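You operate a simulated robot arm through the tools that you are given. There is no shell and no other tool. Be economical: measure what you need, move in short steps, check, and stop when the job is done.

You run a simulated robot arm. Do the job below in one go: nothing can be reset, and whatever is moved stays where it is left.

## Task
Put things in order on the despatch bench top. At the end: the green strainer stands where the yellow sponge stood; the yellow sponge from the despatch bench top is in the blue tote; the grey coupling from the despatch bench top stands where the grey sponge stood; the grey sponge stands where the green strainer stood; whatever was shut is shut again. Leave all else as you found it, and nothing knocked over.
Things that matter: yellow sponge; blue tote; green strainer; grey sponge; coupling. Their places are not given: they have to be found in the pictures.

It is judged by the outcome, as a careful person would: the job done as asked, and still so three seconds after it is handed in. It fails if anything else is knocked over, pushed out of place, dropped, spilled or broken.

## Robot
A 6-joint arm with a two-finger parallel gripper, fixed in place. Base frame: the origin is at the foot of the arm, x ahead of it, y to its left, z up; the work surface is at about z = 0. Readings come in m, degrees, newtons and seconds.
With the tool pointing down near the work surface it reaches from about 0.18 to 0.46 m from the base axis. Its first joint turns from -70.0 to 70.0 degrees. Payload 1.9 kg.
The tool frame sits at the grasp point between the pads (the TCP): z along the fingers, y along the line on which they close. The tips reach 0.023 m beyond it. The gripper opens to 0.094 m. The fingers are 0.038 m wide and 0.01 m thick; the gripper's body (0.054 by 0.096 m) begins 0.039 m behind the TCP.
Orientation is that of the tool frame in the base frame, as a unit quaternion [x, y, z, w]. With the fingers straight down and closing along the base's y, the tool's x points along the base's -x, its y along +y and its z along -z.

## Interface
- The arm moves only by the tool nudge_tool. Its argument "plan" is a list of rows, each a list of 7 numbers: the shift along the tool's x, y, z in m, then the turn, a rotation vector about the tool's x, y, z in degrees, then the opening, from 0 (shut) to 1 (fully open). In form: [[tx, ty, tz, wx, wy, wz, gripper], ...]. A call has 1 to 20 rows; each row is the pose to reach, as a shift and turn from the pose commanded when the call began, along the tool's axes at that moment. Rows are played at 5 a second. More than 0.05 m and 8.6 degrees between two rows, or a gripper value outside its range, and nothing of the call is played. Where a pose cannot be reached the arm comes as near as it can. A force on the tool above 40 N (or 10 N above the force at the start of the call, whichever is more), or a blocked arm, ends the call early, and 0.2 s more pass. The fingers move at their own pace (about 0.108 m/s each) and stop on an object; they squeeze with about 41 N. The grip force told is the motor's: it shows also when the fingers shut on nothing. Time passes only in rows, and 0.2 s behind the last, so rows that repeat a pose let the fingers close. The reply holds the time, the measured pose of the TCP, the force on the tool along the base axes, the opening and the grip force, in the units named above and with some noise.
- Cameras (640 x 400 px; columns grow to the right, rows downward): "scene" is fixed at [0.0794, 0.3187, 0.4415]; the picture's right is [-0.64, -0.77, 0.00], its down [-0.34, 0.28, -0.90] and it looks along [0.70, -0.57, -0.44] (base axes); focal length 214 px, centre (320, 200). "wrist" rides on the gripper at [-0.039, 0, -0.044] in the tool frame; the picture's right is [0.00, -1.00, 0.00], its down [0.97, 0.00, -0.24] and it looks along [0.24, 0.00, 0.97] (tool axes); focal length 218 px, centre (320, 200).
- camera(camera): a new picture of that camera. No time passes.
- measure_at(camera, pixels): for up to 12 pixels [column, row] of the newest picture of that camera ("zoom" is the newest enlarged one), the place [x, y, z] in the base frame of the surface seen there, good to about 0.002 m, but the place of the scene camera against the robot may be out by one fixed shift of up to 0.012 m in any direction. No time passes.
- inspect(camera, box): a new picture of the part [left, top, right, bottom] of that camera's present view, enlarged. No time passes.
- hand_in(): hands the job in; it is judged then, once.

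Go step by step. Measure first, check grasps and placings, and put right what went wrong. The budget is 80 turns and 46 pictures, counting those below and the enlarged ones. Unless the task says otherwise, let go and move clear before handing in, and close with one line.

The tools are called after "Request:" by a JSON object that holds its "api" and its "payload". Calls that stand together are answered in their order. nudge_tool: Moves the arm, as the interface text tells. Its arguments: {"type":"object","properties":{"plan":{"type":"array","items":{"type":"array","items":{"type":"number"}}}},"required":["plan"]} The other tools are called the same way: camera (camera) takes a picture; measure_at (camera, pixels) gives the place of the surface under pixels of a picture; inspect (camera, box) takes an enlarged picture of a part of a camera's view; hand_in () hands the job in.

At the start:

```text
t: 0.0
tool_pos: [0.214, 0.071, 0.4166]
tool_rot: [-0.001, 1.0, 0.001, 0.0]
contact_force: [0.6, 0.2, 1.4]
width: 0.0936
grasp_force: 0.2
```

scene: 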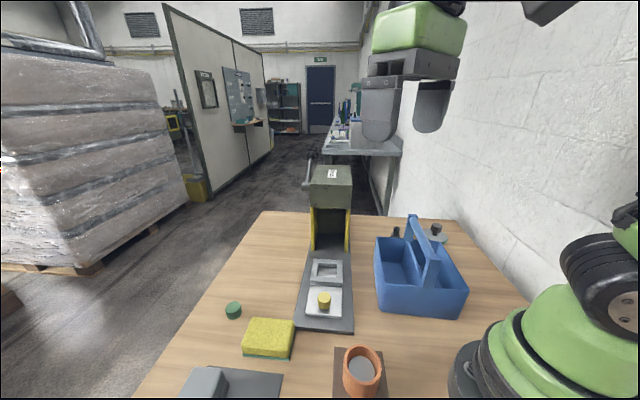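
wrist: 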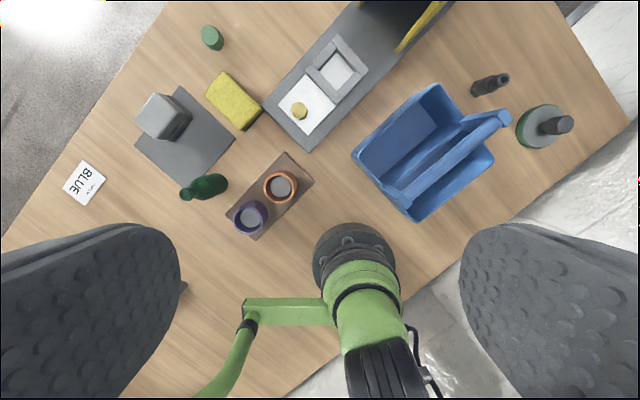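

The wrist picture shows a yellow sponge near (233,100), a grey block near (163,117), a green item near (212,38), a blue tote near (430,150), and unclear items near (490,85) and (545,125). I'll enlarge these to identify them.

Request:
{"api": "inspect", "payload": {"camera": "wrist", "box": [60, 10, 340, 250]}}

Request:
{"api": "inspect", "payload": {"camera": "wrist", "box": [340, 30, 620, 230]}}

Request:
{"api": "inspect", "payload": {"camera": "scene", "box": [160, 150, 500, 400]}}

```text
1.67 times, centred on (200, 130) of wrist
```

zoom: 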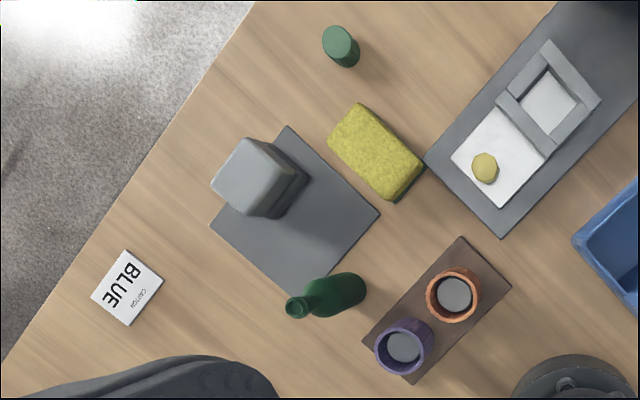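

```text
2.00 times, centred on (480, 130) of wrist
```

zoom: 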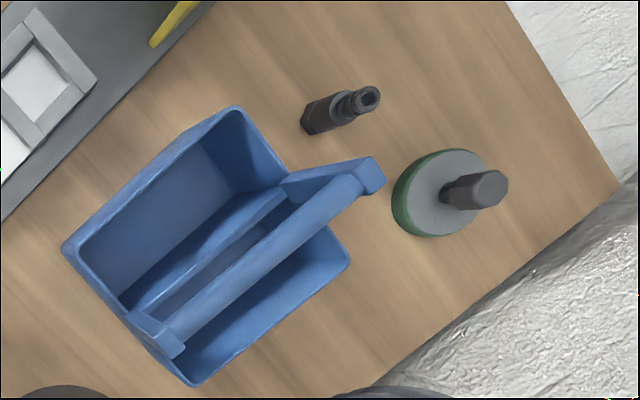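

```text
1.60 times, centred on (330, 275) of scene
```

zoom: 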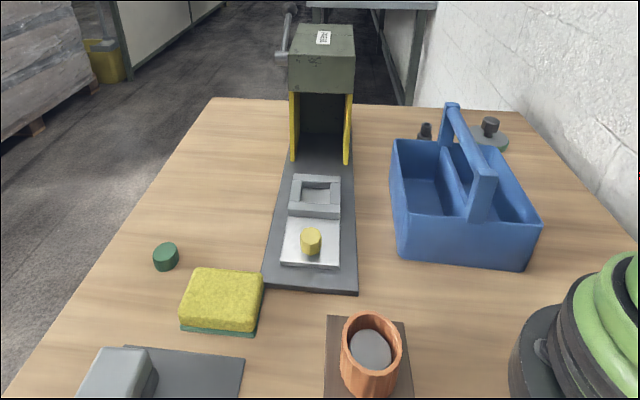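

I can't yet tell which item is the strainer, the coupling or the grey sponge. I'll measure the main features and then take closer views.

Request:
{"api": "camera", "payload": {"camera": "wrist"}}

Request:
{"api": "measure_at", "payload": {"camera": "wrist", "pixels": [[212, 33], [232, 100], [158, 118], [205, 150], [200, 188], [84, 183], [280, 187], [250, 218], [300, 110], [498, 80], [530, 125], [562, 124]]}}

Request:
{"api": "measure_at", "payload": {"camera": "scene", "pixels": [[233, 308], [268, 332], [205, 378], [396, 232], [437, 228], [376, 265], [410, 222], [466, 290], [425, 250], [395, 275], [323, 295], [328, 172]]}}

Request:
{"api": "inspect", "payload": {"camera": "wrist", "box": [130, 10, 270, 100]}}

Request:
{"api": "inspect", "payload": {"camera": "scene", "box": [370, 200, 470, 262]}}

```text
40 pictures are left
```

wrist: 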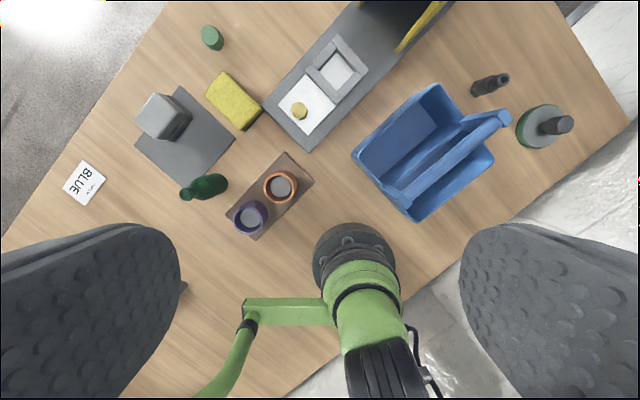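

```text
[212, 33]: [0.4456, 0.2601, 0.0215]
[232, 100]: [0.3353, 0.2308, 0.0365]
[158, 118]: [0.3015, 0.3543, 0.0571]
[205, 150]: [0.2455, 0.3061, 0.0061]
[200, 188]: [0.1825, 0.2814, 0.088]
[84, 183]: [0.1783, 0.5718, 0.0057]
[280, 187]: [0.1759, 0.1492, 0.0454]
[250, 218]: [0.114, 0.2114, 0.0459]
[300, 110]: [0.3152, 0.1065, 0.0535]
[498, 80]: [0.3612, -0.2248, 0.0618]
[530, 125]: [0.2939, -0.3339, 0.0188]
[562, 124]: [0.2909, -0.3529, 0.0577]
```

```text
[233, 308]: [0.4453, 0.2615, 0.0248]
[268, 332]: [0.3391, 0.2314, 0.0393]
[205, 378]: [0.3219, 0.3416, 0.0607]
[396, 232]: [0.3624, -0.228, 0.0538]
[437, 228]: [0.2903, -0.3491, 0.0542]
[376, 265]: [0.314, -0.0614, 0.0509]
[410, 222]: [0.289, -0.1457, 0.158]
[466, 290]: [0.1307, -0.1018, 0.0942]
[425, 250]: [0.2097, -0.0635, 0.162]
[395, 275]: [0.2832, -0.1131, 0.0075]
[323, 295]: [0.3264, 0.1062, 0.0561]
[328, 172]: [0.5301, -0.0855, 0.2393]
```

```text
4.44 times, centred on (200, 55) of wrist
```

zoom: 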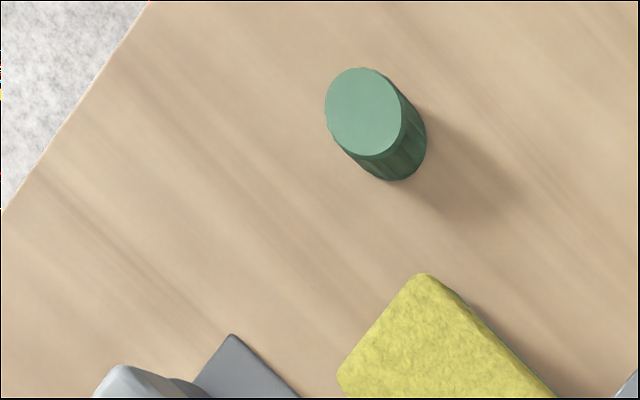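

```text
6.40 times, centred on (420, 231) of scene
```

zoom: 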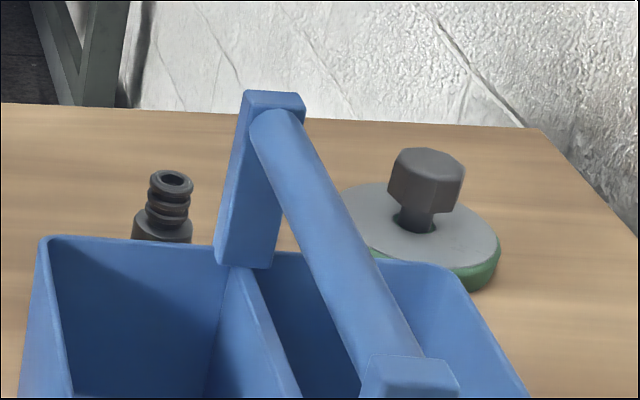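

The small green cylinder is about 0.51 m from the base. The grey block and the green-rimmed disc are still unclear, so I'll move above the grey block for a close look.

Request:
{"api": "nudge_tool", "payload": {"plan": [[-0.012, 0.038, 0.02, 0, 0, 0, 1], [-0.024, 0.076, 0.04, 0, 0, 0, 1], [-0.036, 0.114, 0.06, 0, 0, 0, 1], [-0.05, 0.152, 0.085, 0, 0, 0, 1], [-0.063, 0.19, 0.11, 0, 0, 0, 1], [-0.076, 0.229, 0.137, 0, 0, 0, 1], [-0.076, 0.229, 0.137, 0, 0, 0, 1]]}}

Request:
{"api": "camera", "payload": {"camera": "wrist"}}

```text
t: 1.6
tool_pos: [0.2896, 0.2996, 0.2791]
tool_rot: [0.0, 1.0, 0.001, 0.0]
contact_force: [1.0, 0.3, -0.2]
width: 0.0941
grasp_force: 0.1
```

```text
37 pictures are left
```

wrist: 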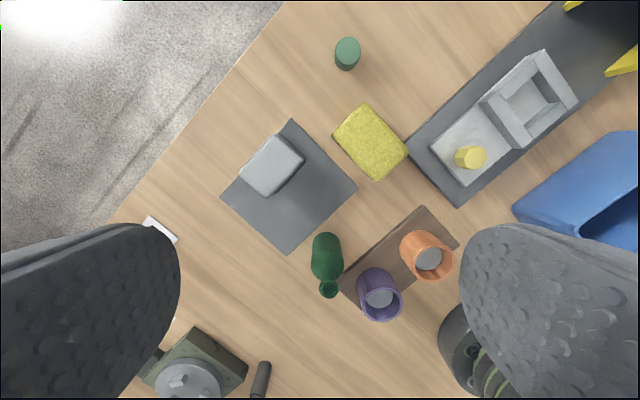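

Another fixture shows at (190,370), next to a dark stick at (260,380). I'll enlarge the grey block, measure these, and look at that area.

Request:
{"api": "inspect", "payload": {"camera": "wrist", "box": [210, 20, 430, 260]}}

Request:
{"api": "measure_at", "payload": {"camera": "wrist", "pixels": [[346, 46], [271, 164], [269, 138], [303, 160], [240, 180], [270, 195], [290, 122], [222, 198], [288, 252], [355, 187], [185, 380], [258, 385]]}}

Request:
{"api": "nudge_tool", "payload": {"plan": [[0.04, 0, 0, 0, 0, 0, 1], [0.08, 0.0, 0, 0, 0, 0, 1], [0.12, 0, 0, 0, 0, 0, 1], [0.15, 0.0, -0.02, 0, 0, 0, 1], [0.15, 0.0, -0.02, 0, 0, 0, 1]]}}

Request:
{"api": "camera", "payload": {"camera": "wrist"}}

```text
1.67 times, centred on (320, 140) of wrist
```

zoom: 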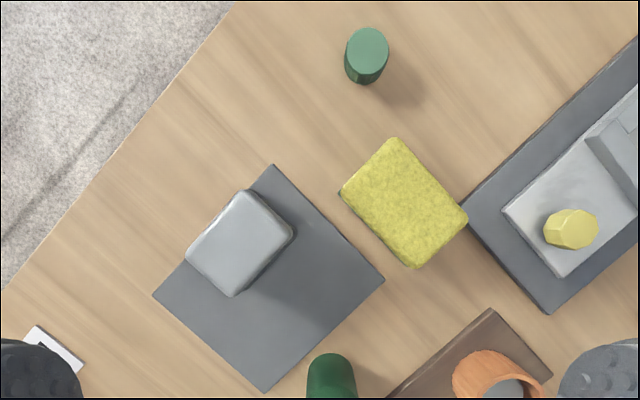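

```text
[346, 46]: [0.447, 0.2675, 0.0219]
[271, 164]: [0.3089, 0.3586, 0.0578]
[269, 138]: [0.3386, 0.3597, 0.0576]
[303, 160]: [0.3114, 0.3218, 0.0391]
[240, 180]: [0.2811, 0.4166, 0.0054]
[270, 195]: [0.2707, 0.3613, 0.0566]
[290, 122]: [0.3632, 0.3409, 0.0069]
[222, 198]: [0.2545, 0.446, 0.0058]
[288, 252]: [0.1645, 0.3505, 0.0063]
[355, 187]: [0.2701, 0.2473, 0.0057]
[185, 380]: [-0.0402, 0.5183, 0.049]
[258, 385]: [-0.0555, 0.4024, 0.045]
```

```text
t: 2.8
tool_pos: [0.1399, 0.3005, 0.3005]
tool_rot: [0.0, 1.0, 0.001, 0.001]
contact_force: [0.2, -0.3, -0.2]
width: 0.0936
grasp_force: 0.2
```

```text
35 pictures are left
```

wrist: 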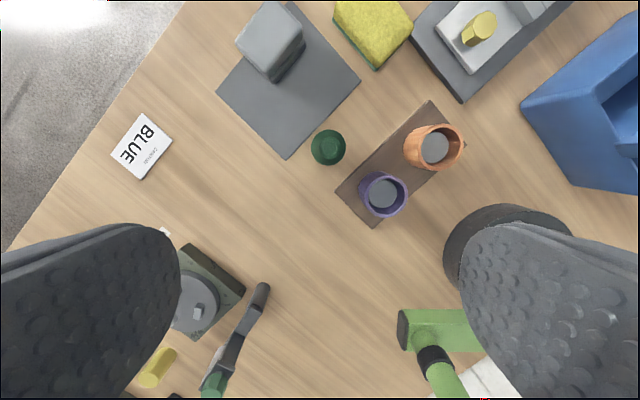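

The grey block on the mat (top at z 0.057) is probably the grey sponge. The olive fixture at the left rear is out of reach. Next I'll look at the tote, the dark fitting and the green disc from above.

Request:
{"api": "nudge_tool", "payload": {"plan": [[-0.01, -0.04, -0.015, 0, 0, 0, 1], [-0.02, -0.085, -0.03, 0, 0, 0, 1], [-0.03, -0.13, -0.04, 0, 0, 0, 1], [-0.04, -0.175, -0.05, 0, 0, 0, 1], [-0.055, -0.22, -0.06, 0, 0, 0, 1], [-0.07, -0.265, -0.06, 0, 0, 0, 1], [-0.085, -0.31, -0.06, 0, 0, 0, 1], [-0.1, -0.355, -0.06, 0, 0, 0, 1], [-0.11, -0.4, -0.06, 0, 0, 0, 1], [-0.11, -0.4, -0.06, 0, 0, 0, 1]]}}

Request:
{"api": "camera", "payload": {"camera": "wrist"}}

```text
t: 5.0
tool_pos: [0.2511, -0.1006, 0.3587]
tool_rot: [0.0, 1.0, 0.001, 0.0]
contact_force: [0.1, 0.4, 1.1]
width: 0.094
grasp_force: 0.1
```

```text
34 pictures are left
```

wrist: 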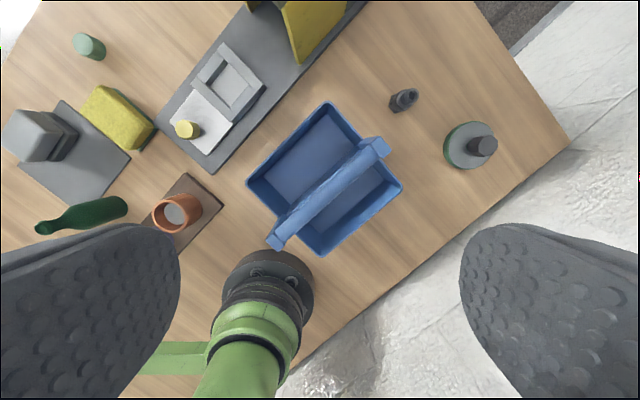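

The tote fills roughly (247-403, 100-255), with its handle running diagonally from (280,235) to (375,150). I'll enlarge and measure it along with the two items on the right.

Request:
{"api": "inspect", "payload": {"camera": "wrist", "box": [235, 85, 515, 265]}}

Request:
{"api": "measure_at", "payload": {"camera": "wrist", "pixels": [[248, 182], [327, 101], [402, 186], [320, 254], [310, 145], [290, 175], [325, 125], [350, 200], [330, 235], [330, 190], [276, 243], [376, 148]]}}

Request:
{"api": "measure_at", "payload": {"camera": "wrist", "pixels": [[405, 95], [395, 106], [398, 92], [400, 112], [482, 146], [460, 155], [445, 145], [475, 121], [455, 165], [497, 140], [490, 150], [391, 98]]}}

```text
2.22 times, centred on (375, 175) of wrist
```

zoom: 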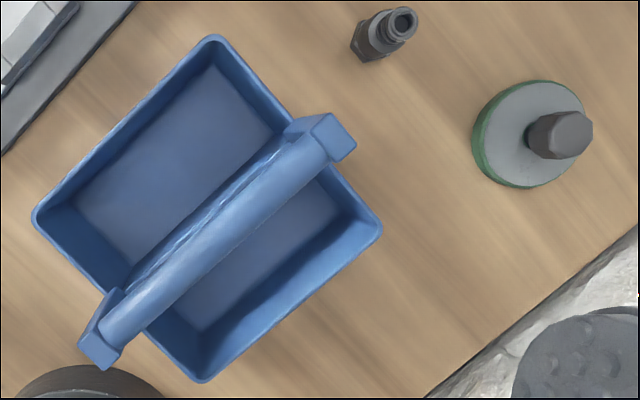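

```text
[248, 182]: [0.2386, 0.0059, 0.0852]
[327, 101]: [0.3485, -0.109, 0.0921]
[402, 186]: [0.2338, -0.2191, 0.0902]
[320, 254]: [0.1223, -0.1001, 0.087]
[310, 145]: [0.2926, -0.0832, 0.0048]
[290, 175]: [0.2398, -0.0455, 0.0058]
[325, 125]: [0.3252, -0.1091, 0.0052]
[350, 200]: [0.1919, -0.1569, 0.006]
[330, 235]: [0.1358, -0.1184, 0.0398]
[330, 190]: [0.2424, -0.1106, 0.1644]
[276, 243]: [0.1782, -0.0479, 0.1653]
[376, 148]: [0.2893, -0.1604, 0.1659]
```

```text
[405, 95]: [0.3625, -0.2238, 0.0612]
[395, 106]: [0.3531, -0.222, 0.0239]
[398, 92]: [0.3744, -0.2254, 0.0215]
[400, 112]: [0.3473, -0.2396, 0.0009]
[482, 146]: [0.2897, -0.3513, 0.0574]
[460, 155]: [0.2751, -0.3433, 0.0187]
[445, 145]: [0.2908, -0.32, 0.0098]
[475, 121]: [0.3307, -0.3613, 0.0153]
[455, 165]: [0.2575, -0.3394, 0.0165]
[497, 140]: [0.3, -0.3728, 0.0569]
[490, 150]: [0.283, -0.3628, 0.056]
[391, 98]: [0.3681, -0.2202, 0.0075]
```

The tote is about 0.16 m square at the rim, with the handle at z 0.165 above its middle. The fitting near (0.363,-0.224) looks like the coupling. I'll take a close-up of the green disc with the knob to identify it.

Request:
{"api": "nudge_tool", "payload": {"plan": [[0, -0.04, 0.02, 0, 0, 0, 1], [0.0, -0.08, 0.04, 0, 0, 0, 1], [0.0, -0.12, 0.07, 0, 0, 0, 1], [-0.02, -0.15, 0.1, 0, 0, 0, 1], [-0.02, -0.18, 0.14, 0, 0, 0, 1], [-0.02, -0.2, 0.18, 0, 0, 0, 1], [-0.02, -0.2, 0.18, 0, 0, 0, 1]]}}

Request:
{"api": "camera", "payload": {"camera": "wrist"}}

```text
t: 6.6
tool_pos: [0.2708, -0.2995, 0.1784]
tool_rot: [0.0, 1.0, 0.001, 0.0]
contact_force: [0.2, -0.3, 0.3]
width: 0.0942
grasp_force: 0.1
```

```text
32 pictures are left
```

wrist: 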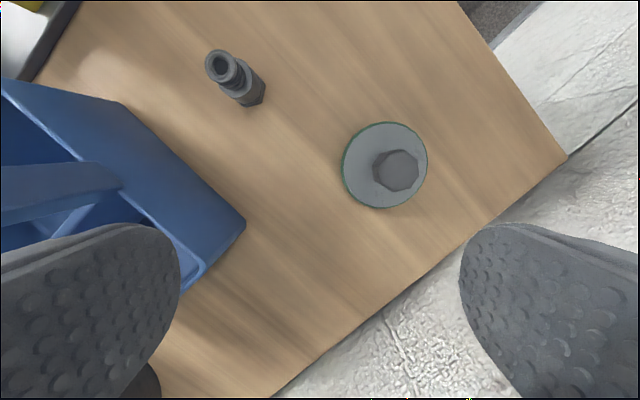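

Request:
{"api": "inspect", "payload": {"camera": "wrist", "box": [190, 30, 446, 220]}}

Request:
{"api": "measure_at", "payload": {"camera": "wrist", "pixels": [[396, 171], [374, 168], [418, 174], [397, 150], [394, 190], [347, 165], [427, 160], [385, 123], [383, 206], [221, 64], [250, 95], [265, 95]]}}

```text
2.11 times, centred on (318, 125) of wrist
```

zoom: 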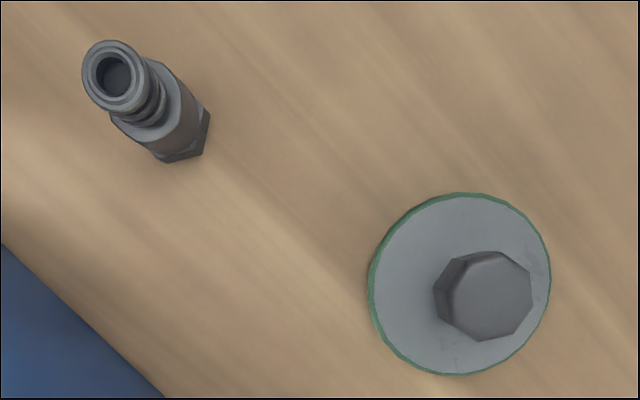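

```text
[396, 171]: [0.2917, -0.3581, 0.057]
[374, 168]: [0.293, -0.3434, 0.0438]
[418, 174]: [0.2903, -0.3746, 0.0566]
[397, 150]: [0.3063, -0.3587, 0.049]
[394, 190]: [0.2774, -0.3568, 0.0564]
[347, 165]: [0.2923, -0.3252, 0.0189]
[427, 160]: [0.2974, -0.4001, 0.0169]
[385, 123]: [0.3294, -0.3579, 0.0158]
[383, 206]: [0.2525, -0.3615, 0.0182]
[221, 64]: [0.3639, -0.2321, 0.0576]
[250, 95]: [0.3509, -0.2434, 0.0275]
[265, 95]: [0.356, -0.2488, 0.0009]
```

The disc is 0.077 m across, centred near (0.291,-0.361), and its knob is about 0.03 m wide at z 0.057. Next I'll go above the yellow sponge for precise measurements and compare the small green cylinder.

Request:
{"api": "nudge_tool", "payload": {"plan": [[0, 0, -0.05, 0, 0, 0, 1], [0, 0.03, -0.09, 0, 0, 0, 1], [0, 0.07, -0.12, 0, 0, 0, 1], [0.0, 0.115, -0.13, 0, 0, 0, 1], [0.0, 0.16, -0.13, 0, 0, 0, 1], [0.0, 0.205, -0.13, 0, 0, 0, 1], [0.0, 0.25, -0.13, 0, 0, 0, 1], [0, 0.295, -0.13, 0, 0, 0, 1], [0, 0.34, -0.13, 0, 0, 0, 1], [-0.01, 0.385, -0.12, 0, 0, 0, 1], [-0.03, 0.43, -0.11, 0, 0, 0, 1], [-0.05, 0.47, -0.1, 0, 0, 0, 1], [-0.08, 0.5, -0.08, 0, 0, 0, 1], [-0.09, 0.52, -0.06, 0, 0, 0, 1], [-0.09, 0.52, -0.04, 0, 0, 0, 1], [-0.09, 0.52, -0.04, 0, 0, 0, 1]]}}

Request:
{"api": "camera", "payload": {"camera": "wrist"}}

```text
refused: row 11 steps farther than a row can; nothing moved
```

```text
30 pictures are left
```

wrist: 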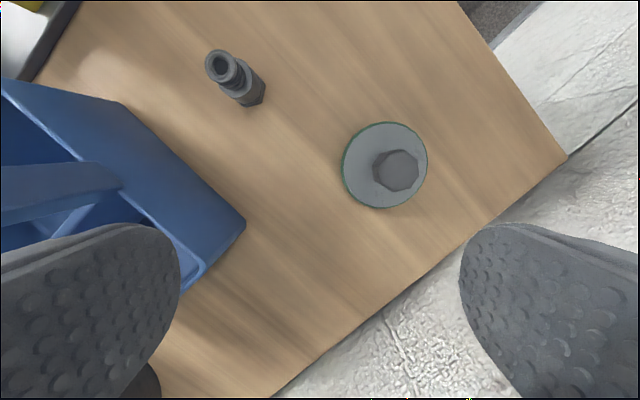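

The move was refused because one row stepped too far, so I'll resend it with smaller steps.

Request:
{"api": "nudge_tool", "payload": {"plan": [[0, 0, -0.045, 0, 0, 0, 1], [0, 0.025, -0.085, 0, 0, 0, 1], [0, 0.06, -0.115, 0, 0, 0, 1], [0.0, 0.1, -0.13, 0, 0, 0, 1], [0.0, 0.145, -0.13, 0, 0, 0, 1], [0.0, 0.19, -0.13, 0, 0, 0, 1], [0.0, 0.235, -0.13, 0, 0, 0, 1], [0, 0.28, -0.13, 0, 0, 0, 1], [0, 0.325, -0.13, 0, 0, 0, 1], [-0.01, 0.37, -0.12, 0, 0, 0, 1], [-0.03, 0.41, -0.11, 0, 0, 0, 1], [-0.05, 0.45, -0.1, 0, 0, 0, 1], [-0.075, 0.485, -0.085, 0, 0, 0, 1], [-0.09, 0.515, -0.06, 0, 0, 0, 1], [-0.09, 0.52, -0.04, 0, 0, 0, 1], [-0.09, 0.52, -0.04, 0, 0, 0, 1]]}}

Request:
{"api": "camera", "payload": {"camera": "wrist"}}

```text
t: 10.0
tool_pos: [0.3621, 0.2209, 0.2189]
tool_rot: [-0.001, 1.0, 0.002, 0.0]
contact_force: [0.7, -0.6, 0.4]
width: 0.0942
grasp_force: 0.0
```

```text
29 pictures are left
```

wrist: 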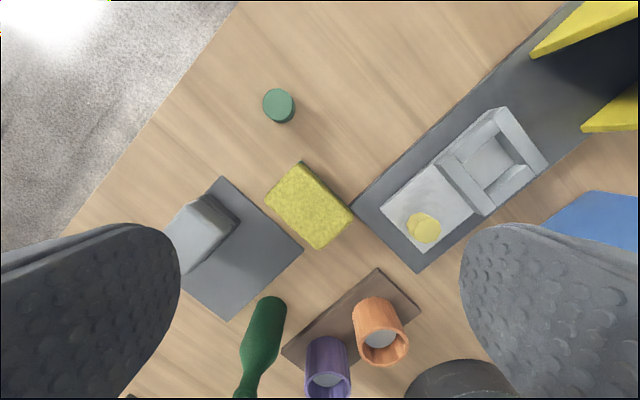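

Request:
{"api": "inspect", "payload": {"camera": "wrist", "box": [240, 70, 400, 270]}}

Request:
{"api": "measure_at", "payload": {"camera": "wrist", "pixels": [[301, 166], [268, 197], [317, 247], [351, 210], [308, 206], [284, 182], [333, 229], [327, 187], [292, 221], [355, 205], [390, 240], [279, 102]]}}

Request:
{"api": "measure_at", "payload": {"camera": "wrist", "pixels": [[262, 206], [348, 218], [295, 158], [222, 178], [302, 249], [230, 321], [198, 207], [237, 222], [410, 210], [425, 225], [380, 268], [284, 350]]}}

```text
2.00 times, centred on (320, 170) of wrist
```

zoom: 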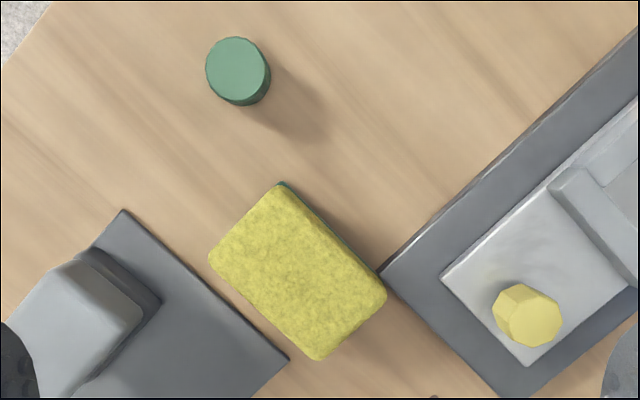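

```text
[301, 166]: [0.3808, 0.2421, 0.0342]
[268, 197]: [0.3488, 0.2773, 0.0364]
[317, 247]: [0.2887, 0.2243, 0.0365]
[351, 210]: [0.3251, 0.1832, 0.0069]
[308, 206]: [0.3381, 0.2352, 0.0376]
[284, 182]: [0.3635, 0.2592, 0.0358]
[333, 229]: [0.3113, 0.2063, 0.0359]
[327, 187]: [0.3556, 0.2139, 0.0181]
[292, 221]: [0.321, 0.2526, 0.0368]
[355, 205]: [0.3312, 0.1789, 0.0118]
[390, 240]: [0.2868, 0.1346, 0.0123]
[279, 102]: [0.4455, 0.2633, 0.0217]
```

```text
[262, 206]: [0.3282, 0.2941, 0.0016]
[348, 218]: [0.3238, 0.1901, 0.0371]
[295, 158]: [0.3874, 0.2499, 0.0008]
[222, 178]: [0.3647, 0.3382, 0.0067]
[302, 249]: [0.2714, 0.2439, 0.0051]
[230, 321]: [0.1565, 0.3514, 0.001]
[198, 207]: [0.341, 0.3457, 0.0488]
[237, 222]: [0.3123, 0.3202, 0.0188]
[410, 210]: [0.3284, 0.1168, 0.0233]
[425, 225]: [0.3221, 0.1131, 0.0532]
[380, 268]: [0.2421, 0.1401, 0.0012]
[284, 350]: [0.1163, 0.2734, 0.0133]
```

The grey block shows a darker lower layer like the yellow sponge's, so I take it as the grey sponge and the disc with the knob as the strainer. The yellow sponge is centred at (0.3355,0.2335), about 0.08 long at 42°, so I'll grip it across its long side. First I'll hover above it with the tool turned 48°.

Request:
{"api": "nudge_tool", "payload": {"plan": [[0.005, 0.002, 0.02, 0, 0, 8, 1], [0.01, 0.004, 0.04, 0, 0, 16, 1], [0.015, 0.006, 0.06, 0, 0, 24, 1], [0.02, 0.008, 0.08, 0, 0, 32, 1], [0.024, 0.01, 0.1, 0, 0, 40, 1], [0.0265, 0.0126, 0.119, 0, 0, 48, 1], [0.0265, 0.0126, 0.119, 0, 0, 48, 1]]}}

Request:
{"api": "camera", "payload": {"camera": "wrist"}}

```text
t: 11.6
tool_pos: [0.3338, 0.2324, 0.1007]
tool_rot: [0.408, 0.913, 0.001, 0.0]
contact_force: [0.1, 0.3, -0.6]
width: 0.0939
grasp_force: 0.1
```

```text
27 pictures are left
```

wrist: 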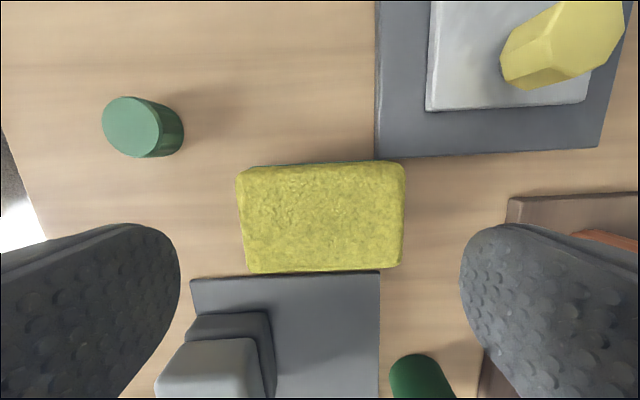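

The sponge spans columns 237-405, centred between the fingers and square to them. I'll descend to z 0.036 and close.

Request:
{"api": "nudge_tool", "payload": {"plan": [[0, 0, 0.03, 0, 0, 0, 1], [0, 0, 0.05, 0, 0, 0, 1], [0, 0, 0.0645, 0, 0, 0, 1], [0, 0, 0.0645, 0, 0, 0, 0.7], [0, 0, 0.0645, 0, 0, 0, 0.6], [0, 0, 0.0645, 0, 0, 0, 0.5], [0, 0, 0.0645, 0, 0, 0, 0.5]]}}

```text
t: 13.2
tool_pos: [0.3354, 0.2338, 0.0365]
tool_rot: [0.407, 0.913, 0.002, 0.001]
contact_force: [-0.9, 0.4, 24.7]
width: 0.0888
grasp_force: 40.7
```

Width stopped at 0.089, but there is 24.7 N of vertical force, so something may be pressing down. I'll check the pictures before lifting.

Request:
{"api": "inspect", "payload": {"camera": "scene", "box": [180, 260, 360, 400]}}

Request:
{"api": "camera", "payload": {"camera": "wrist"}}

```text
2.86 times, centred on (270, 330) of scene
```

zoom: 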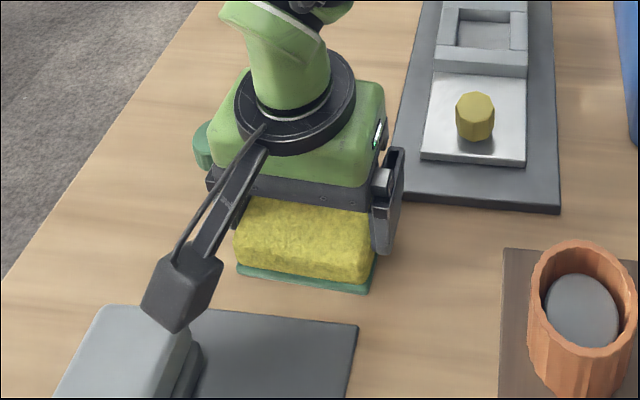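

```text
25 pictures are left
```

wrist: 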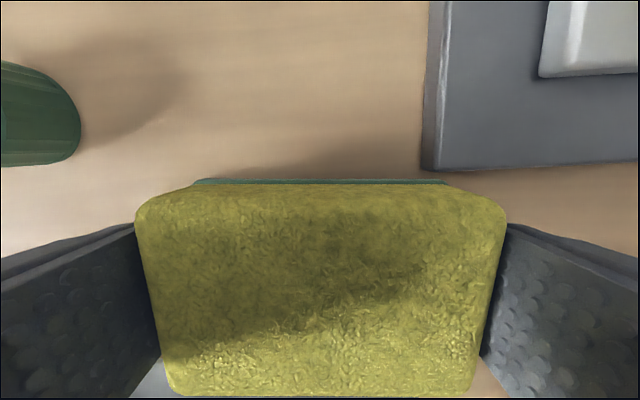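

The grip looks good. A black arm with a box sticks out from the gripper at zoom (180,290), so I'll find its position to avoid knocking things with it.

Request:
{"api": "measure_at", "payload": {"camera": "zoom", "pixels": [[170, 300], [210, 275], [190, 325], [180, 255], [225, 200], [262, 150], [305, 230], [385, 220]]}}

```text
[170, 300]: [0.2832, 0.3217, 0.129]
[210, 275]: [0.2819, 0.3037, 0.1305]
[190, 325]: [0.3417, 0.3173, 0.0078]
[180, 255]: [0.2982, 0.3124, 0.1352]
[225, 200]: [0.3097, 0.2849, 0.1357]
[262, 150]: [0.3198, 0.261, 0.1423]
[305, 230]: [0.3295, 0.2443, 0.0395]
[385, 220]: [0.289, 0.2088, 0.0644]
```

The box sits about 0.09 above the TCP and 0.09 out along the tool's +x, so I'll keep it facing away from the tote handle. I'll lift, check the hold, then carry the sponge over the tote's near compartment while turning 88°.

Request:
{"api": "nudge_tool", "payload": {"plan": [[0, 0, -0.03, 0, 0, 0, 0.5], [0, 0, -0.07, 0, 0, 0, 0.5], [0, 0, -0.115, 0, 0, 0, 0.5], [0, 0, -0.16, 0, 0, 0, 0.5], [0, 0, -0.2, 0, 0, 0, 0.5], [-0.0168, -0.0235, -0.2, 0, 0, 8, 0.5], [-0.0337, -0.047, -0.2, 0, 0, 16, 0.5], [-0.0505, -0.0705, -0.2, 0, 0, 24, 0.5], [-0.0674, -0.094, -0.2, 0, 0, 32, 0.5], [-0.0842, -0.1175, -0.2, 0, 0, 40, 0.5], [-0.101, -0.141, -0.2, 0, 0, 48, 0.5], [-0.1179, -0.1645, -0.2, 0, 0, 56, 0.5], [-0.1347, -0.188, -0.2, 0, 0, 64, 0.5], [-0.1516, -0.2114, -0.2, 0, 0, 72, 0.5], [-0.1684, -0.235, -0.2, 0, 0, 80, 0.5], [-0.1852, -0.2584, -0.2, 0, 0, 88, 0.5], [-0.1852, -0.2584, -0.2, 0, 0, 88, 0.5]]}}

Request:
{"api": "inspect", "payload": {"camera": "scene", "box": [290, 100, 510, 320]}}

Request:
{"api": "camera", "payload": {"camera": "wrist"}}

```text
t: 16.8
tool_pos: [0.2664, -0.0767, 0.2352]
tool_rot: [0.927, 0.374, 0.001, 0.0]
contact_force: [-0.1, -0.9, -1.4]
width: 0.0887
grasp_force: 41.6
```

```text
1.82 times, centred on (400, 210) of scene
```

zoom: 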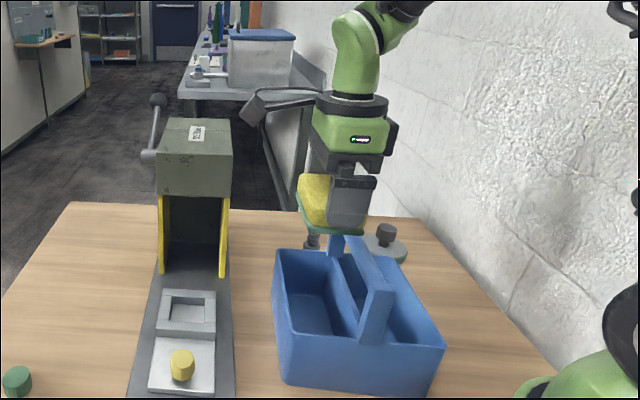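

```text
23 pictures are left
```

wrist: 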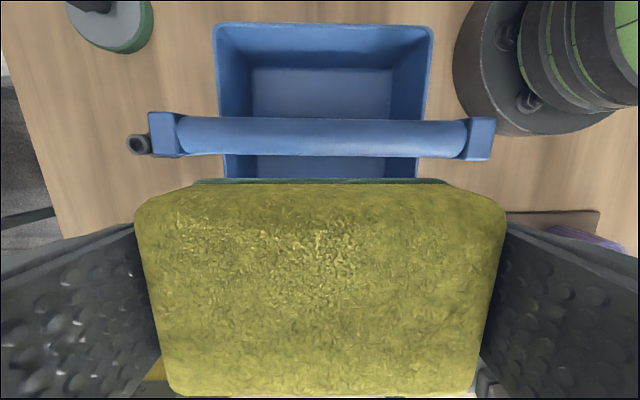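

The sponge is held firmly, the boom faces away from the handle, and the tote sits square in view. I'll lower it alongside the handle.

Request:
{"api": "nudge_tool", "payload": {"plan": [[0, 0, 0.04, 0, 0, 0, 0.5], [0, 0, 0.08, 0, 0, 0, 0.5], [0, 0, 0.11, 0, 0, 0, 0.5], [0, 0, 0.13, 0, 0, 0, 0.5], [0, 0, 0.145, 0, 0, 0, 0.5], [0, 0, 0.145, 0, 0, 0, 0.5]]}}

Request:
{"api": "inspect", "payload": {"camera": "scene", "box": [330, 170, 490, 330]}}

```text
t: 17.8
tool_pos: [0.2678, -0.0785, 0.1184]
tool_rot: [0.929, 0.371, 0.003, 0.001]
contact_force: [-7.3, 1.0, 31.2]
width: 0.0884
grasp_force: 41.1
stopped in row 4: the force on the tool passed its limit (the readings are from after the stop); the commanded pose is now the measured one
```

```text
2.50 times, centred on (410, 250) of scene
```

zoom: 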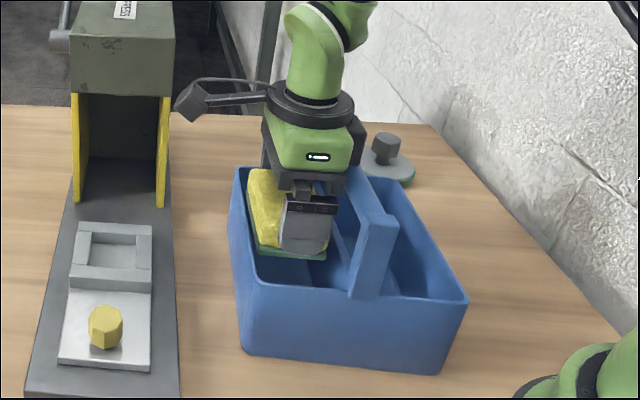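

Contact occurred at TCP z 0.118. Either the camera block at zoom (355,140) has met the handle, or the sponge has met the rim or divider. I'll measure to find out.

Request:
{"api": "measure_at", "payload": {"camera": "zoom", "pixels": [[355, 130], [355, 155], [345, 190], [370, 190], [255, 220], [300, 256], [325, 258], [245, 180], [335, 200], [345, 255], [244, 230], [385, 250]]}}

Request:
{"api": "camera", "payload": {"camera": "wrist"}}

```text
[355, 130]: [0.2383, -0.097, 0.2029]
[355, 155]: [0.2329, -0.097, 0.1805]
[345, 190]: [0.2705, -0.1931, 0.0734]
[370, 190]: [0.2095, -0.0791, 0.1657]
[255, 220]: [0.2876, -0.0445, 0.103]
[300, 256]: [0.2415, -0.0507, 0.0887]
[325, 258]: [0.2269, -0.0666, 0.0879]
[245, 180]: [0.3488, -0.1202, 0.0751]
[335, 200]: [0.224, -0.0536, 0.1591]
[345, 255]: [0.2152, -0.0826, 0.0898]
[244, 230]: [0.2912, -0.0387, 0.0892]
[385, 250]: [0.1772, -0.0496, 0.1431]
```

```text
21 pictures are left
```

wrist: 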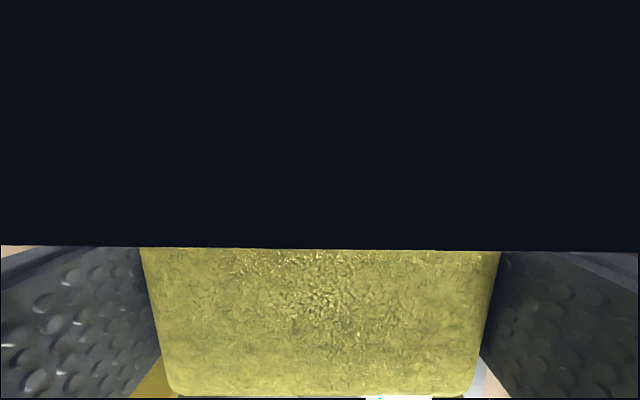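

The wrist picture is black across the top, so the gripper's camera block is resting on the handle. The boom on the other side sits about 0.09 above the TCP, so turning the gripper 180° gives more room. I'll lift and turn.

Request:
{"api": "nudge_tool", "payload": {"plan": [[0, 0, -0.03, 0, 0, 0, 0.5], [0, 0, -0.07, 0, 0, 0, 0.5], [0, 0, -0.115, 0, 0, 0, 0.5], [0, 0, -0.12, 0, 0, -8, 0.5], [0, 0, -0.12, 0, 0, -16, 0.5], [0, 0, -0.12, 0, 0, -24, 0.5], [0, 0, -0.12, 0, 0, -32, 0.5], [0, 0, -0.12, 0, 0, -40, 0.5], [0, 0, -0.12, 0, 0, -48, 0.5], [0, 0, -0.12, 0, 0, -56, 0.5], [0, 0, -0.12, 0, 0, -64, 0.5], [0, 0, -0.12, 0, 0, -72, 0.5], [0, 0, -0.12, 0, 0, -80, 0.5], [0, 0, -0.12, 0, 0, -88, 0.5], [0, 0, -0.12, 0, 0, -96, 0.5], [0, 0, -0.12, 0, 0, -104, 0.5], [0, 0, -0.12, 0, 0, -112, 0.5], [0, 0, -0.12, 0, 0, -120, 0.5], [0, 0, -0.12, 0, 0, -128, 0.5]]}}

Request:
{"api": "nudge_tool", "payload": {"plan": [[0, 0, 0, 0, 0, -8, 0.5], [0, 0, 0, 0, 0, -16, 0.5], [0, 0, 0, 0, 0, -24, 0.5], [0, 0, 0, 0, 0, -32, 0.5], [0, 0, 0, 0, 0, -40, 0.5], [0, 0, 0, 0, 0, -48, 0.5], [0, 0, 0, 0, 0, -52, 0.5], [0, 0, 0, 0, 0, -52, 0.5]]}}

Request:
{"api": "camera", "payload": {"camera": "wrist"}}

Request:
{"api": "inspect", "payload": {"camera": "scene", "box": [290, 100, 510, 320]}}

```text
t: 21.8
tool_pos: [0.2663, -0.0776, 0.2377]
tool_rot: [0.071, 0.997, 0.001, 0.002]
contact_force: [-0.3, -0.9, -0.5]
width: 0.0887
grasp_force: 41.1
```

```text
t: 23.6
tool_pos: [0.2656, -0.0763, 0.2373]
tool_rot: [-0.374, 0.927, 0.0, 0.002]
contact_force: [-0.1, -0.3, -0.5]
width: 0.0887
grasp_force: 41.2
```

```text
20 pictures are left
```

wrist: 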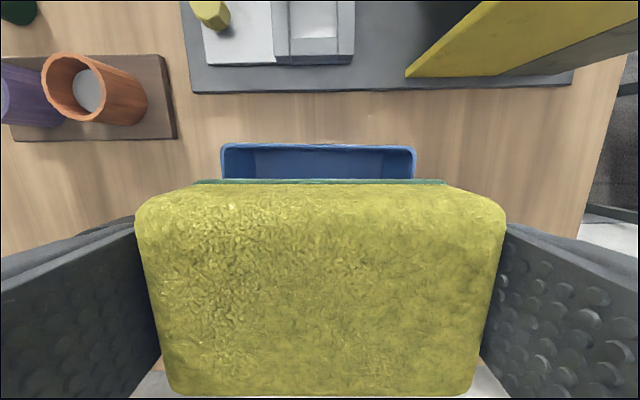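

```text
1.82 times, centred on (400, 210) of scene
```

zoom: 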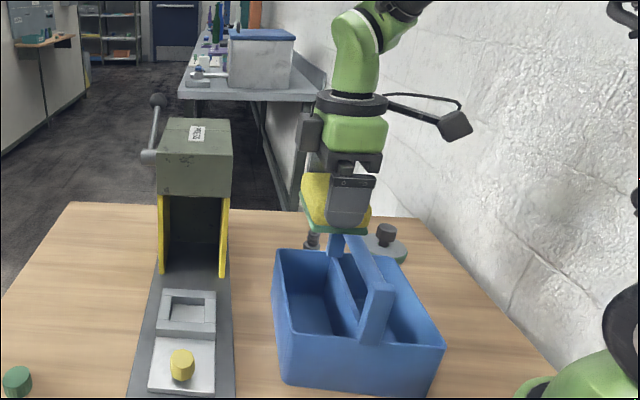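

The boom now crosses above the handle and the camera block faces outward. I'll tilt 14° so the boom rises, shift slightly outward, and lower to about z 0.075.

Request:
{"api": "nudge_tool", "payload": {"plan": [[-0.003, 0, 0.03, 0, 7, 0, 0.5], [-0.0035, 0, 0.07, 0, 14, 0, 0.5], [-0.0035, 0, 0.1, 0, 14, 0, 0.5], [-0.0035, 0, 0.12, 0, 14, 0, 0.5], [-0.0035, 0, 0.14, 0, 14, 0, 0.5], [-0.0035, 0, 0.152, 0, 14, 0, 0.5], [-0.0035, 0, 0.162, 0, 14, 0, 0.5], [-0.0035, 0, 0.162, 0, 14, 0, 0.5]]}}

Request:
{"api": "inspect", "payload": {"camera": "scene", "box": [330, 170, 490, 330]}}

```text
t: 25.4
tool_pos: [0.2703, -0.076, 0.075]
tool_rot: [-0.37, 0.921, -0.046, -0.112]
contact_force: [0.0, -0.5, -0.7]
width: 0.0886
grasp_force: 40.5
```

```text
2.50 times, centred on (410, 250) of scene
```

zoom: 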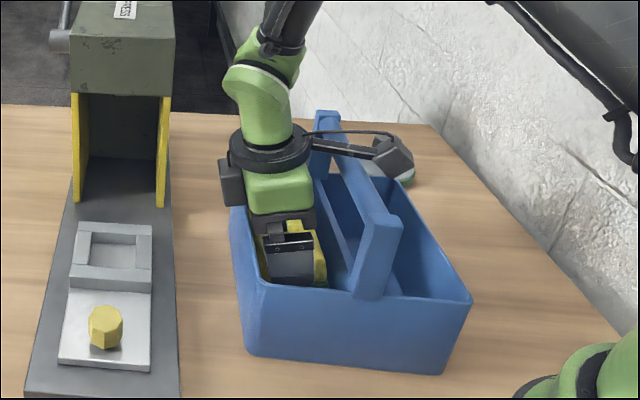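

There's no contact and the sponge is inside the compartment. I'll lower 1 cm more, release, and rise.

Request:
{"api": "nudge_tool", "payload": {"plan": [[-0.0012, 0, 0.005, 0, 0, 0, 0.5], [-0.0024, 0, 0.0097, 0, 0, 0, 0.5], [-0.0024, 0, 0.0097, 0, 0, 0, 0.5], [-0.0024, 0, 0.0097, 0, 0, 0, 1], [-0.0024, 0, 0.0097, 0, 0, 0, 1]]}}

Request:
{"api": "nudge_tool", "payload": {"plan": [[0.005, 0, -0.02, 0, 0, 0, 1], [0.012, 0, -0.05, 0, 0, 0, 1], [0.022, 0, -0.09, 0, 0, 0, 1], [0.032, 0, -0.13, 0, 0, 0, 1], [0.04, 0, -0.17, 0, -7, 0, 1], [0.043, 0, -0.18, 0, -14, 0, 1], [0.043, 0, -0.18, 0, -14, 0, 1]]}}

Request:
{"api": "inspect", "payload": {"camera": "scene", "box": [160, 150, 500, 400]}}

Request:
{"api": "camera", "payload": {"camera": "wrist"}}

```text
t: 26.6
tool_pos: [0.2701, -0.0749, 0.0655]
tool_rot: [-0.37, 0.921, -0.045, -0.112]
contact_force: [-0.4, -0.1, 0.1]
width: 0.0944
grasp_force: 0.0
```

```text
t: 28.2
tool_pos: [0.2698, -0.0744, 0.2509]
tool_rot: [-0.373, 0.928, -0.001, 0.002]
contact_force: [0.2, 0.2, 0.3]
width: 0.094
grasp_force: 0.1
```

```text
1.60 times, centred on (330, 275) of scene
```

zoom: 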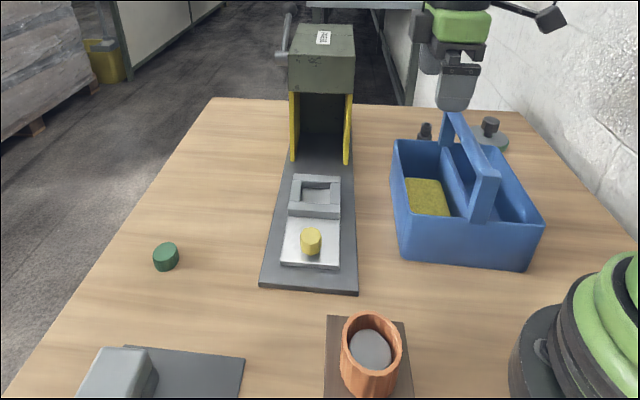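

```text
16 pictures are left
```

wrist: 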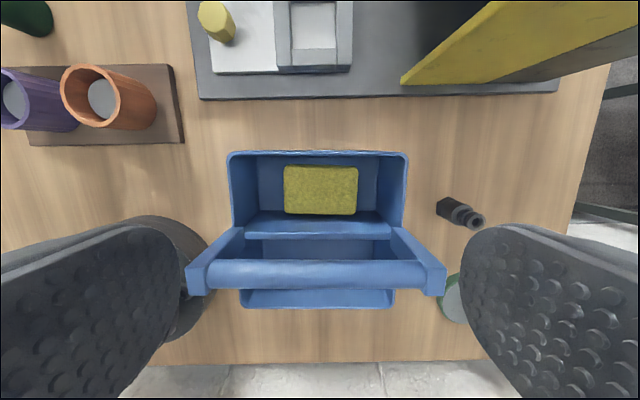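

The sponge lies flat in the tote and the tote hasn't moved. Next is the strainer, gripped by its knob. I'll check the wall clearance first.

Request:
{"api": "measure_at", "payload": {"camera": "zoom", "pixels": [[545, 140], [570, 150], [590, 180], [560, 200], [540, 120], [527, 112], [491, 122], [500, 145], [480, 140], [425, 126], [550, 60]]}}

```text
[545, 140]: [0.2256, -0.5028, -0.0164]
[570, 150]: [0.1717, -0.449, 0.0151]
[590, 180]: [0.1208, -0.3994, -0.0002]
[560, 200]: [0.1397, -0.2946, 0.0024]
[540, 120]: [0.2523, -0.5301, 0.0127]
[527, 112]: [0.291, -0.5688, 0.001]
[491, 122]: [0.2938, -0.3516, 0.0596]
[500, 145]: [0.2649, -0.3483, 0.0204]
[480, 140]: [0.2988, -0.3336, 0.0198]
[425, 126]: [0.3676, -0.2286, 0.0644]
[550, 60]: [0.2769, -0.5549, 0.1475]
```

The wall is about 0.15 m past the strainer, which leaves enough room. I'll move above it, turning so the boom points back toward the base.

Request:
{"api": "nudge_tool", "payload": {"plan": [[0.0152, -0.0184, 0, 0, 0, 8, 1], [0.0303, -0.0367, 0, 0, 0, 16, 1], [0.0455, -0.0551, 0, 0, 0, 24, 1], [0.0606, -0.0734, 0, 0, 0, 32, 1], [0.0758, -0.0918, 0, 0, 0, 40, 1], [0.091, -0.1102, 0, 0, 0, 48, 1], [0.1061, -0.1285, 0, 0, 0, 56, 1], [0.1213, -0.1469, 0, 0, 0, 64, 1], [0.1364, -0.1652, 0, 0, 0, 72, 1], [0.1516, -0.1836, 0, 0, 0, 80, 1], [0.1667, -0.202, 0, 0, 0, 88, 1], [0.1819, -0.2203, 0, 0, 0, 95, 1], [0.1819, -0.2203, 0.045, 0, 0, 95, 1], [0.1819, -0.2203, 0.09, 0, 0, 95, 1], [0.1819, -0.2203, 0.13, 0, 0, 95, 1], [0.1819, -0.2203, 0.13, 0, 0, 95, 1]]}}

Request:
{"api": "camera", "payload": {"camera": "wrist"}}

```text
t: 31.6
tool_pos: [0.2907, -0.3586, 0.1204]
tool_rot: [0.433, 0.902, 0.001, 0.002]
contact_force: [0.9, 0.1, 0.3]
width: 0.0941
grasp_force: 0.0
out of reach, approached as far as the arm can: row 11, 12, 13, 14
```

```text
15 pictures are left
```

wrist: 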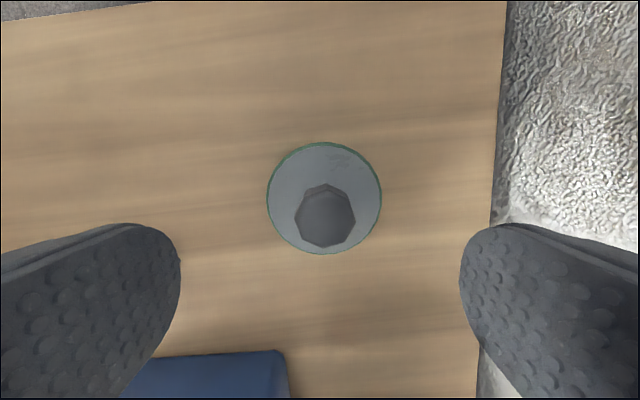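

Request:
{"api": "measure_at", "payload": {"camera": "wrist", "pixels": [[326, 218], [296, 215], [355, 215], [268, 195], [381, 195], [324, 143], [324, 253], [326, 195]]}}

```text
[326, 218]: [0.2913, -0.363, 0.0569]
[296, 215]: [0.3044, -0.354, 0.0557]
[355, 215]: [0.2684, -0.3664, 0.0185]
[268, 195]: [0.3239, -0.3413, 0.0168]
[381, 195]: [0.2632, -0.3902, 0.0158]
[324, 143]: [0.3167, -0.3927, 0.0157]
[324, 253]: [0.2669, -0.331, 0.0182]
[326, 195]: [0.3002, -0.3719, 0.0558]
```

The strainer centre is at (0.2925,-0.363). I'll make a small correction, descend to z 0.046 so the tips stay above the disc, and grip the knob.

Request:
{"api": "nudge_tool", "payload": {"plan": [[-0.0045, -0.0017, 0.03, 0, 0, 0, 1], [-0.0045, -0.0017, 0.055, 0, 0, 0, 1], [-0.0045, -0.0017, 0.0745, 0, 0, 0, 1], [-0.0045, -0.0017, 0.0745, 0, 0, 0, 0.6], [-0.0045, -0.0017, 0.0745, 0, 0, 0, 0.4], [-0.0045, -0.0017, 0.0745, 0, 0, 0, 0.15], [-0.0045, -0.0017, 0.0745, 0, 0, 0, 0.15], [-0.0045, -0.0017, 0.0745, 0, 0, 0, 0.15]]}}

```text
t: 33.4
tool_pos: [0.2897, -0.3562, 0.0471]
tool_rot: [0.432, 0.902, 0.002, 0.002]
contact_force: [-0.3, 1.2, 0.2]
width: 0.0326
grasp_force: 41.0
out of reach, approached as far as the arm can: row 1, 2, 3, 4, 5, 6, 7, 8
```

The arm stopped about 7 mm short radially, but the knob is gripped (width 0.0326). The strainer centre lies about 7 mm out along the tool's −x. I'll lift and carry it to the sponge's spot, keeping that offset.

Request:
{"api": "nudge_tool", "payload": {"plan": [[0, 0, -0.04, 0, 0, 0, 0.15], [0, 0, -0.085, 0, 0, 0, 0.15], [0.003, 0.001, -0.125, 0, 0, 0, 0.15], [0.0309, 0.0284, -0.15, 0, 0, -6.12, 0.15], [0.0618, 0.0568, -0.175, 0, 0, -12.24, 0.15], [0.0927, 0.0852, -0.2, 0, 0, -18.36, 0.15], [0.1236, 0.1136, -0.2, 0, 0, -24.5, 0.15], [0.1545, 0.142, -0.2, 0, 0, -30.6, 0.15], [0.1854, 0.1704, -0.2, 0, 0, -36.7, 0.15], [0.2163, 0.1988, -0.2, 0, 0, -42.8, 0.15], [0.2472, 0.2272, -0.2, 0, 0, -49, 0.15], [0.2781, 0.2556, -0.2, 0, 0, -55.1, 0.15], [0.309, 0.284, -0.2, 0, 0, -61.2, 0.15], [0.3399, 0.3124, -0.18, 0, 0, -67.3, 0.15], [0.3708, 0.3408, -0.16, 0, 0, -73.4, 0.15], [0.4017, 0.3692, -0.14, 0, 0, -79.6, 0.15], [0.4324, 0.3979, -0.12, 0, 0, -85.7, 0.15], [0.4324, 0.3979, -0.09, 0, 0, -85.7, 0.15], [0.4324, 0.3979, -0.09, 0, 0, -85.7, 0.15]]}}

Request:
{"api": "camera", "payload": {"camera": "wrist"}}

```text
t: 37.4
tool_pos: [0.3288, 0.2326, 0.1391]
tool_rot: [-0.296, 0.955, -0.001, 0.002]
contact_force: [-0.6, -0.4, -2.4]
width: 0.0327
grasp_force: 40.4
```

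```text
14 pictures are left
```

wrist: 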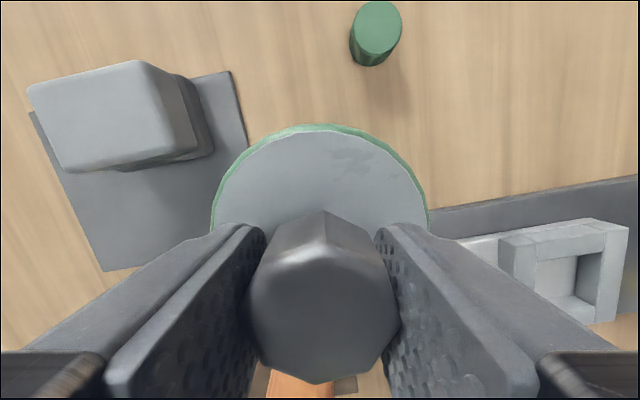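

Request:
{"api": "measure_at", "payload": {"camera": "wrist", "pixels": [[216, 212], [424, 212], [320, 130], [320, 280], [320, 225], [240, 165], [390, 150]]}}

```text
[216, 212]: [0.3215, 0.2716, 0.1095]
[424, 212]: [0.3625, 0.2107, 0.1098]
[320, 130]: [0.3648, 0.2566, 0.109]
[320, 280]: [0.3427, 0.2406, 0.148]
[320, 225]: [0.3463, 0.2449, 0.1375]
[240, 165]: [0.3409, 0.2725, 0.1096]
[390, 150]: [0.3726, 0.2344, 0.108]
```

The strainer's centre works out to (0.3335,0.2345), about 2 mm from the target. I'll correct that, lower it to the bench, release and rise.

Request:
{"api": "nudge_tool", "payload": {"plan": [[-0.0011, -0.0019, 0.04, 0, 0, 0, 0.15], [-0.0011, -0.0019, 0.075, 0, 0, 0, 0.15], [-0.0011, -0.0019, 0.088, 0, 0, 0, 0.15], [-0.0011, -0.0019, 0.0915, 0, 0, 0, 0.15], [-0.0011, -0.0019, 0.0915, 0, 0, 0, 0.15]]}}

Request:
{"api": "nudge_tool", "payload": {"plan": [[0, 0, 0, 0, 0, 0, 0.6], [0, 0, 0, 0, 0, 0, 0.7], [0, 0, -0.04, 0, 0, 0, 0.7], [0, 0, -0.085, 0, 0, 0, 1], [0, 0, -0.13, 0, 0, 0, 1], [0, 0, -0.17, 0, 0, 0, 1]]}}

Request:
{"api": "camera", "payload": {"camera": "wrist"}}

```text
t: 38.6
tool_pos: [0.331, 0.2286, 0.0466]
tool_rot: [-0.297, 0.955, -0.001, 0.002]
contact_force: [-0.4, -1.5, 4.6]
width: 0.0327
grasp_force: 41.1
```

```text
t: 40.0
tool_pos: [0.33, 0.229, 0.217]
tool_rot: [-0.296, 0.955, -0.001, 0.002]
contact_force: [-0.3, -0.4, -0.5]
width: 0.0938
grasp_force: 0.0
```

```text
13 pictures are left
```

wrist: 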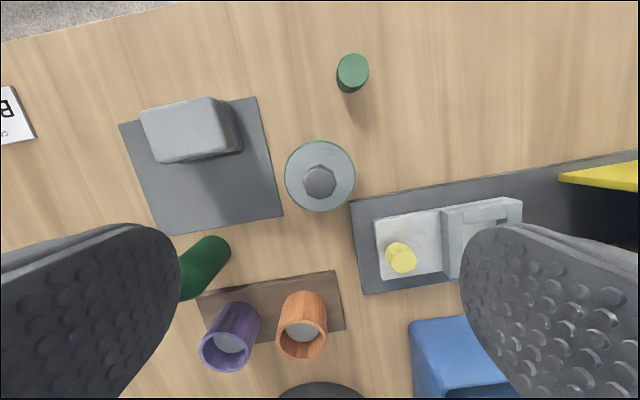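

The strainer stands at the sponge's spot. I'll verify its position and measure the grey sponge.

Request:
{"api": "measure_at", "payload": {"camera": "wrist", "pixels": [[286, 177], [354, 177], [320, 142], [320, 211], [141, 112], [208, 99], [224, 152], [163, 162], [182, 130], [242, 152], [237, 112], [215, 160]]}}

Request:
{"api": "inspect", "payload": {"camera": "wrist", "box": [110, 80, 290, 250]}}

```text
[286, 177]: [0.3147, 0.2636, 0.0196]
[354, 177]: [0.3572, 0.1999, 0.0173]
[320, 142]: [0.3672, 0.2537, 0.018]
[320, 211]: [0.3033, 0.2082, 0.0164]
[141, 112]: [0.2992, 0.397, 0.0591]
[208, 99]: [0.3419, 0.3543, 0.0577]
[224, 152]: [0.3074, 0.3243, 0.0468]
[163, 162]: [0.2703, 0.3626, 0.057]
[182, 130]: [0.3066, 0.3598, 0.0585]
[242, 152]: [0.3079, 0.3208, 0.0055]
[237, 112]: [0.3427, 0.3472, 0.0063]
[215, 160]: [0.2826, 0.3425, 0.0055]
```

```text
2.35 times, centred on (200, 165) of wrist
```

zoom: 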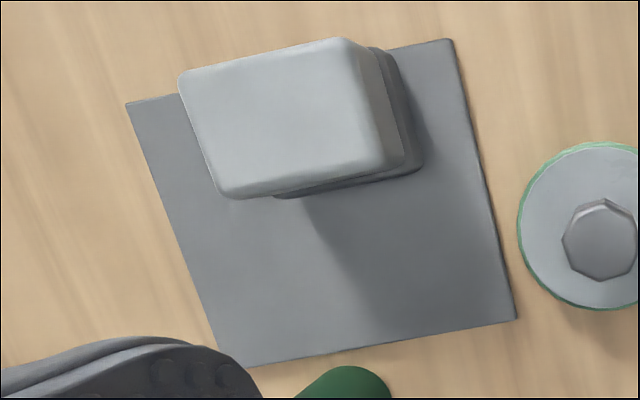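

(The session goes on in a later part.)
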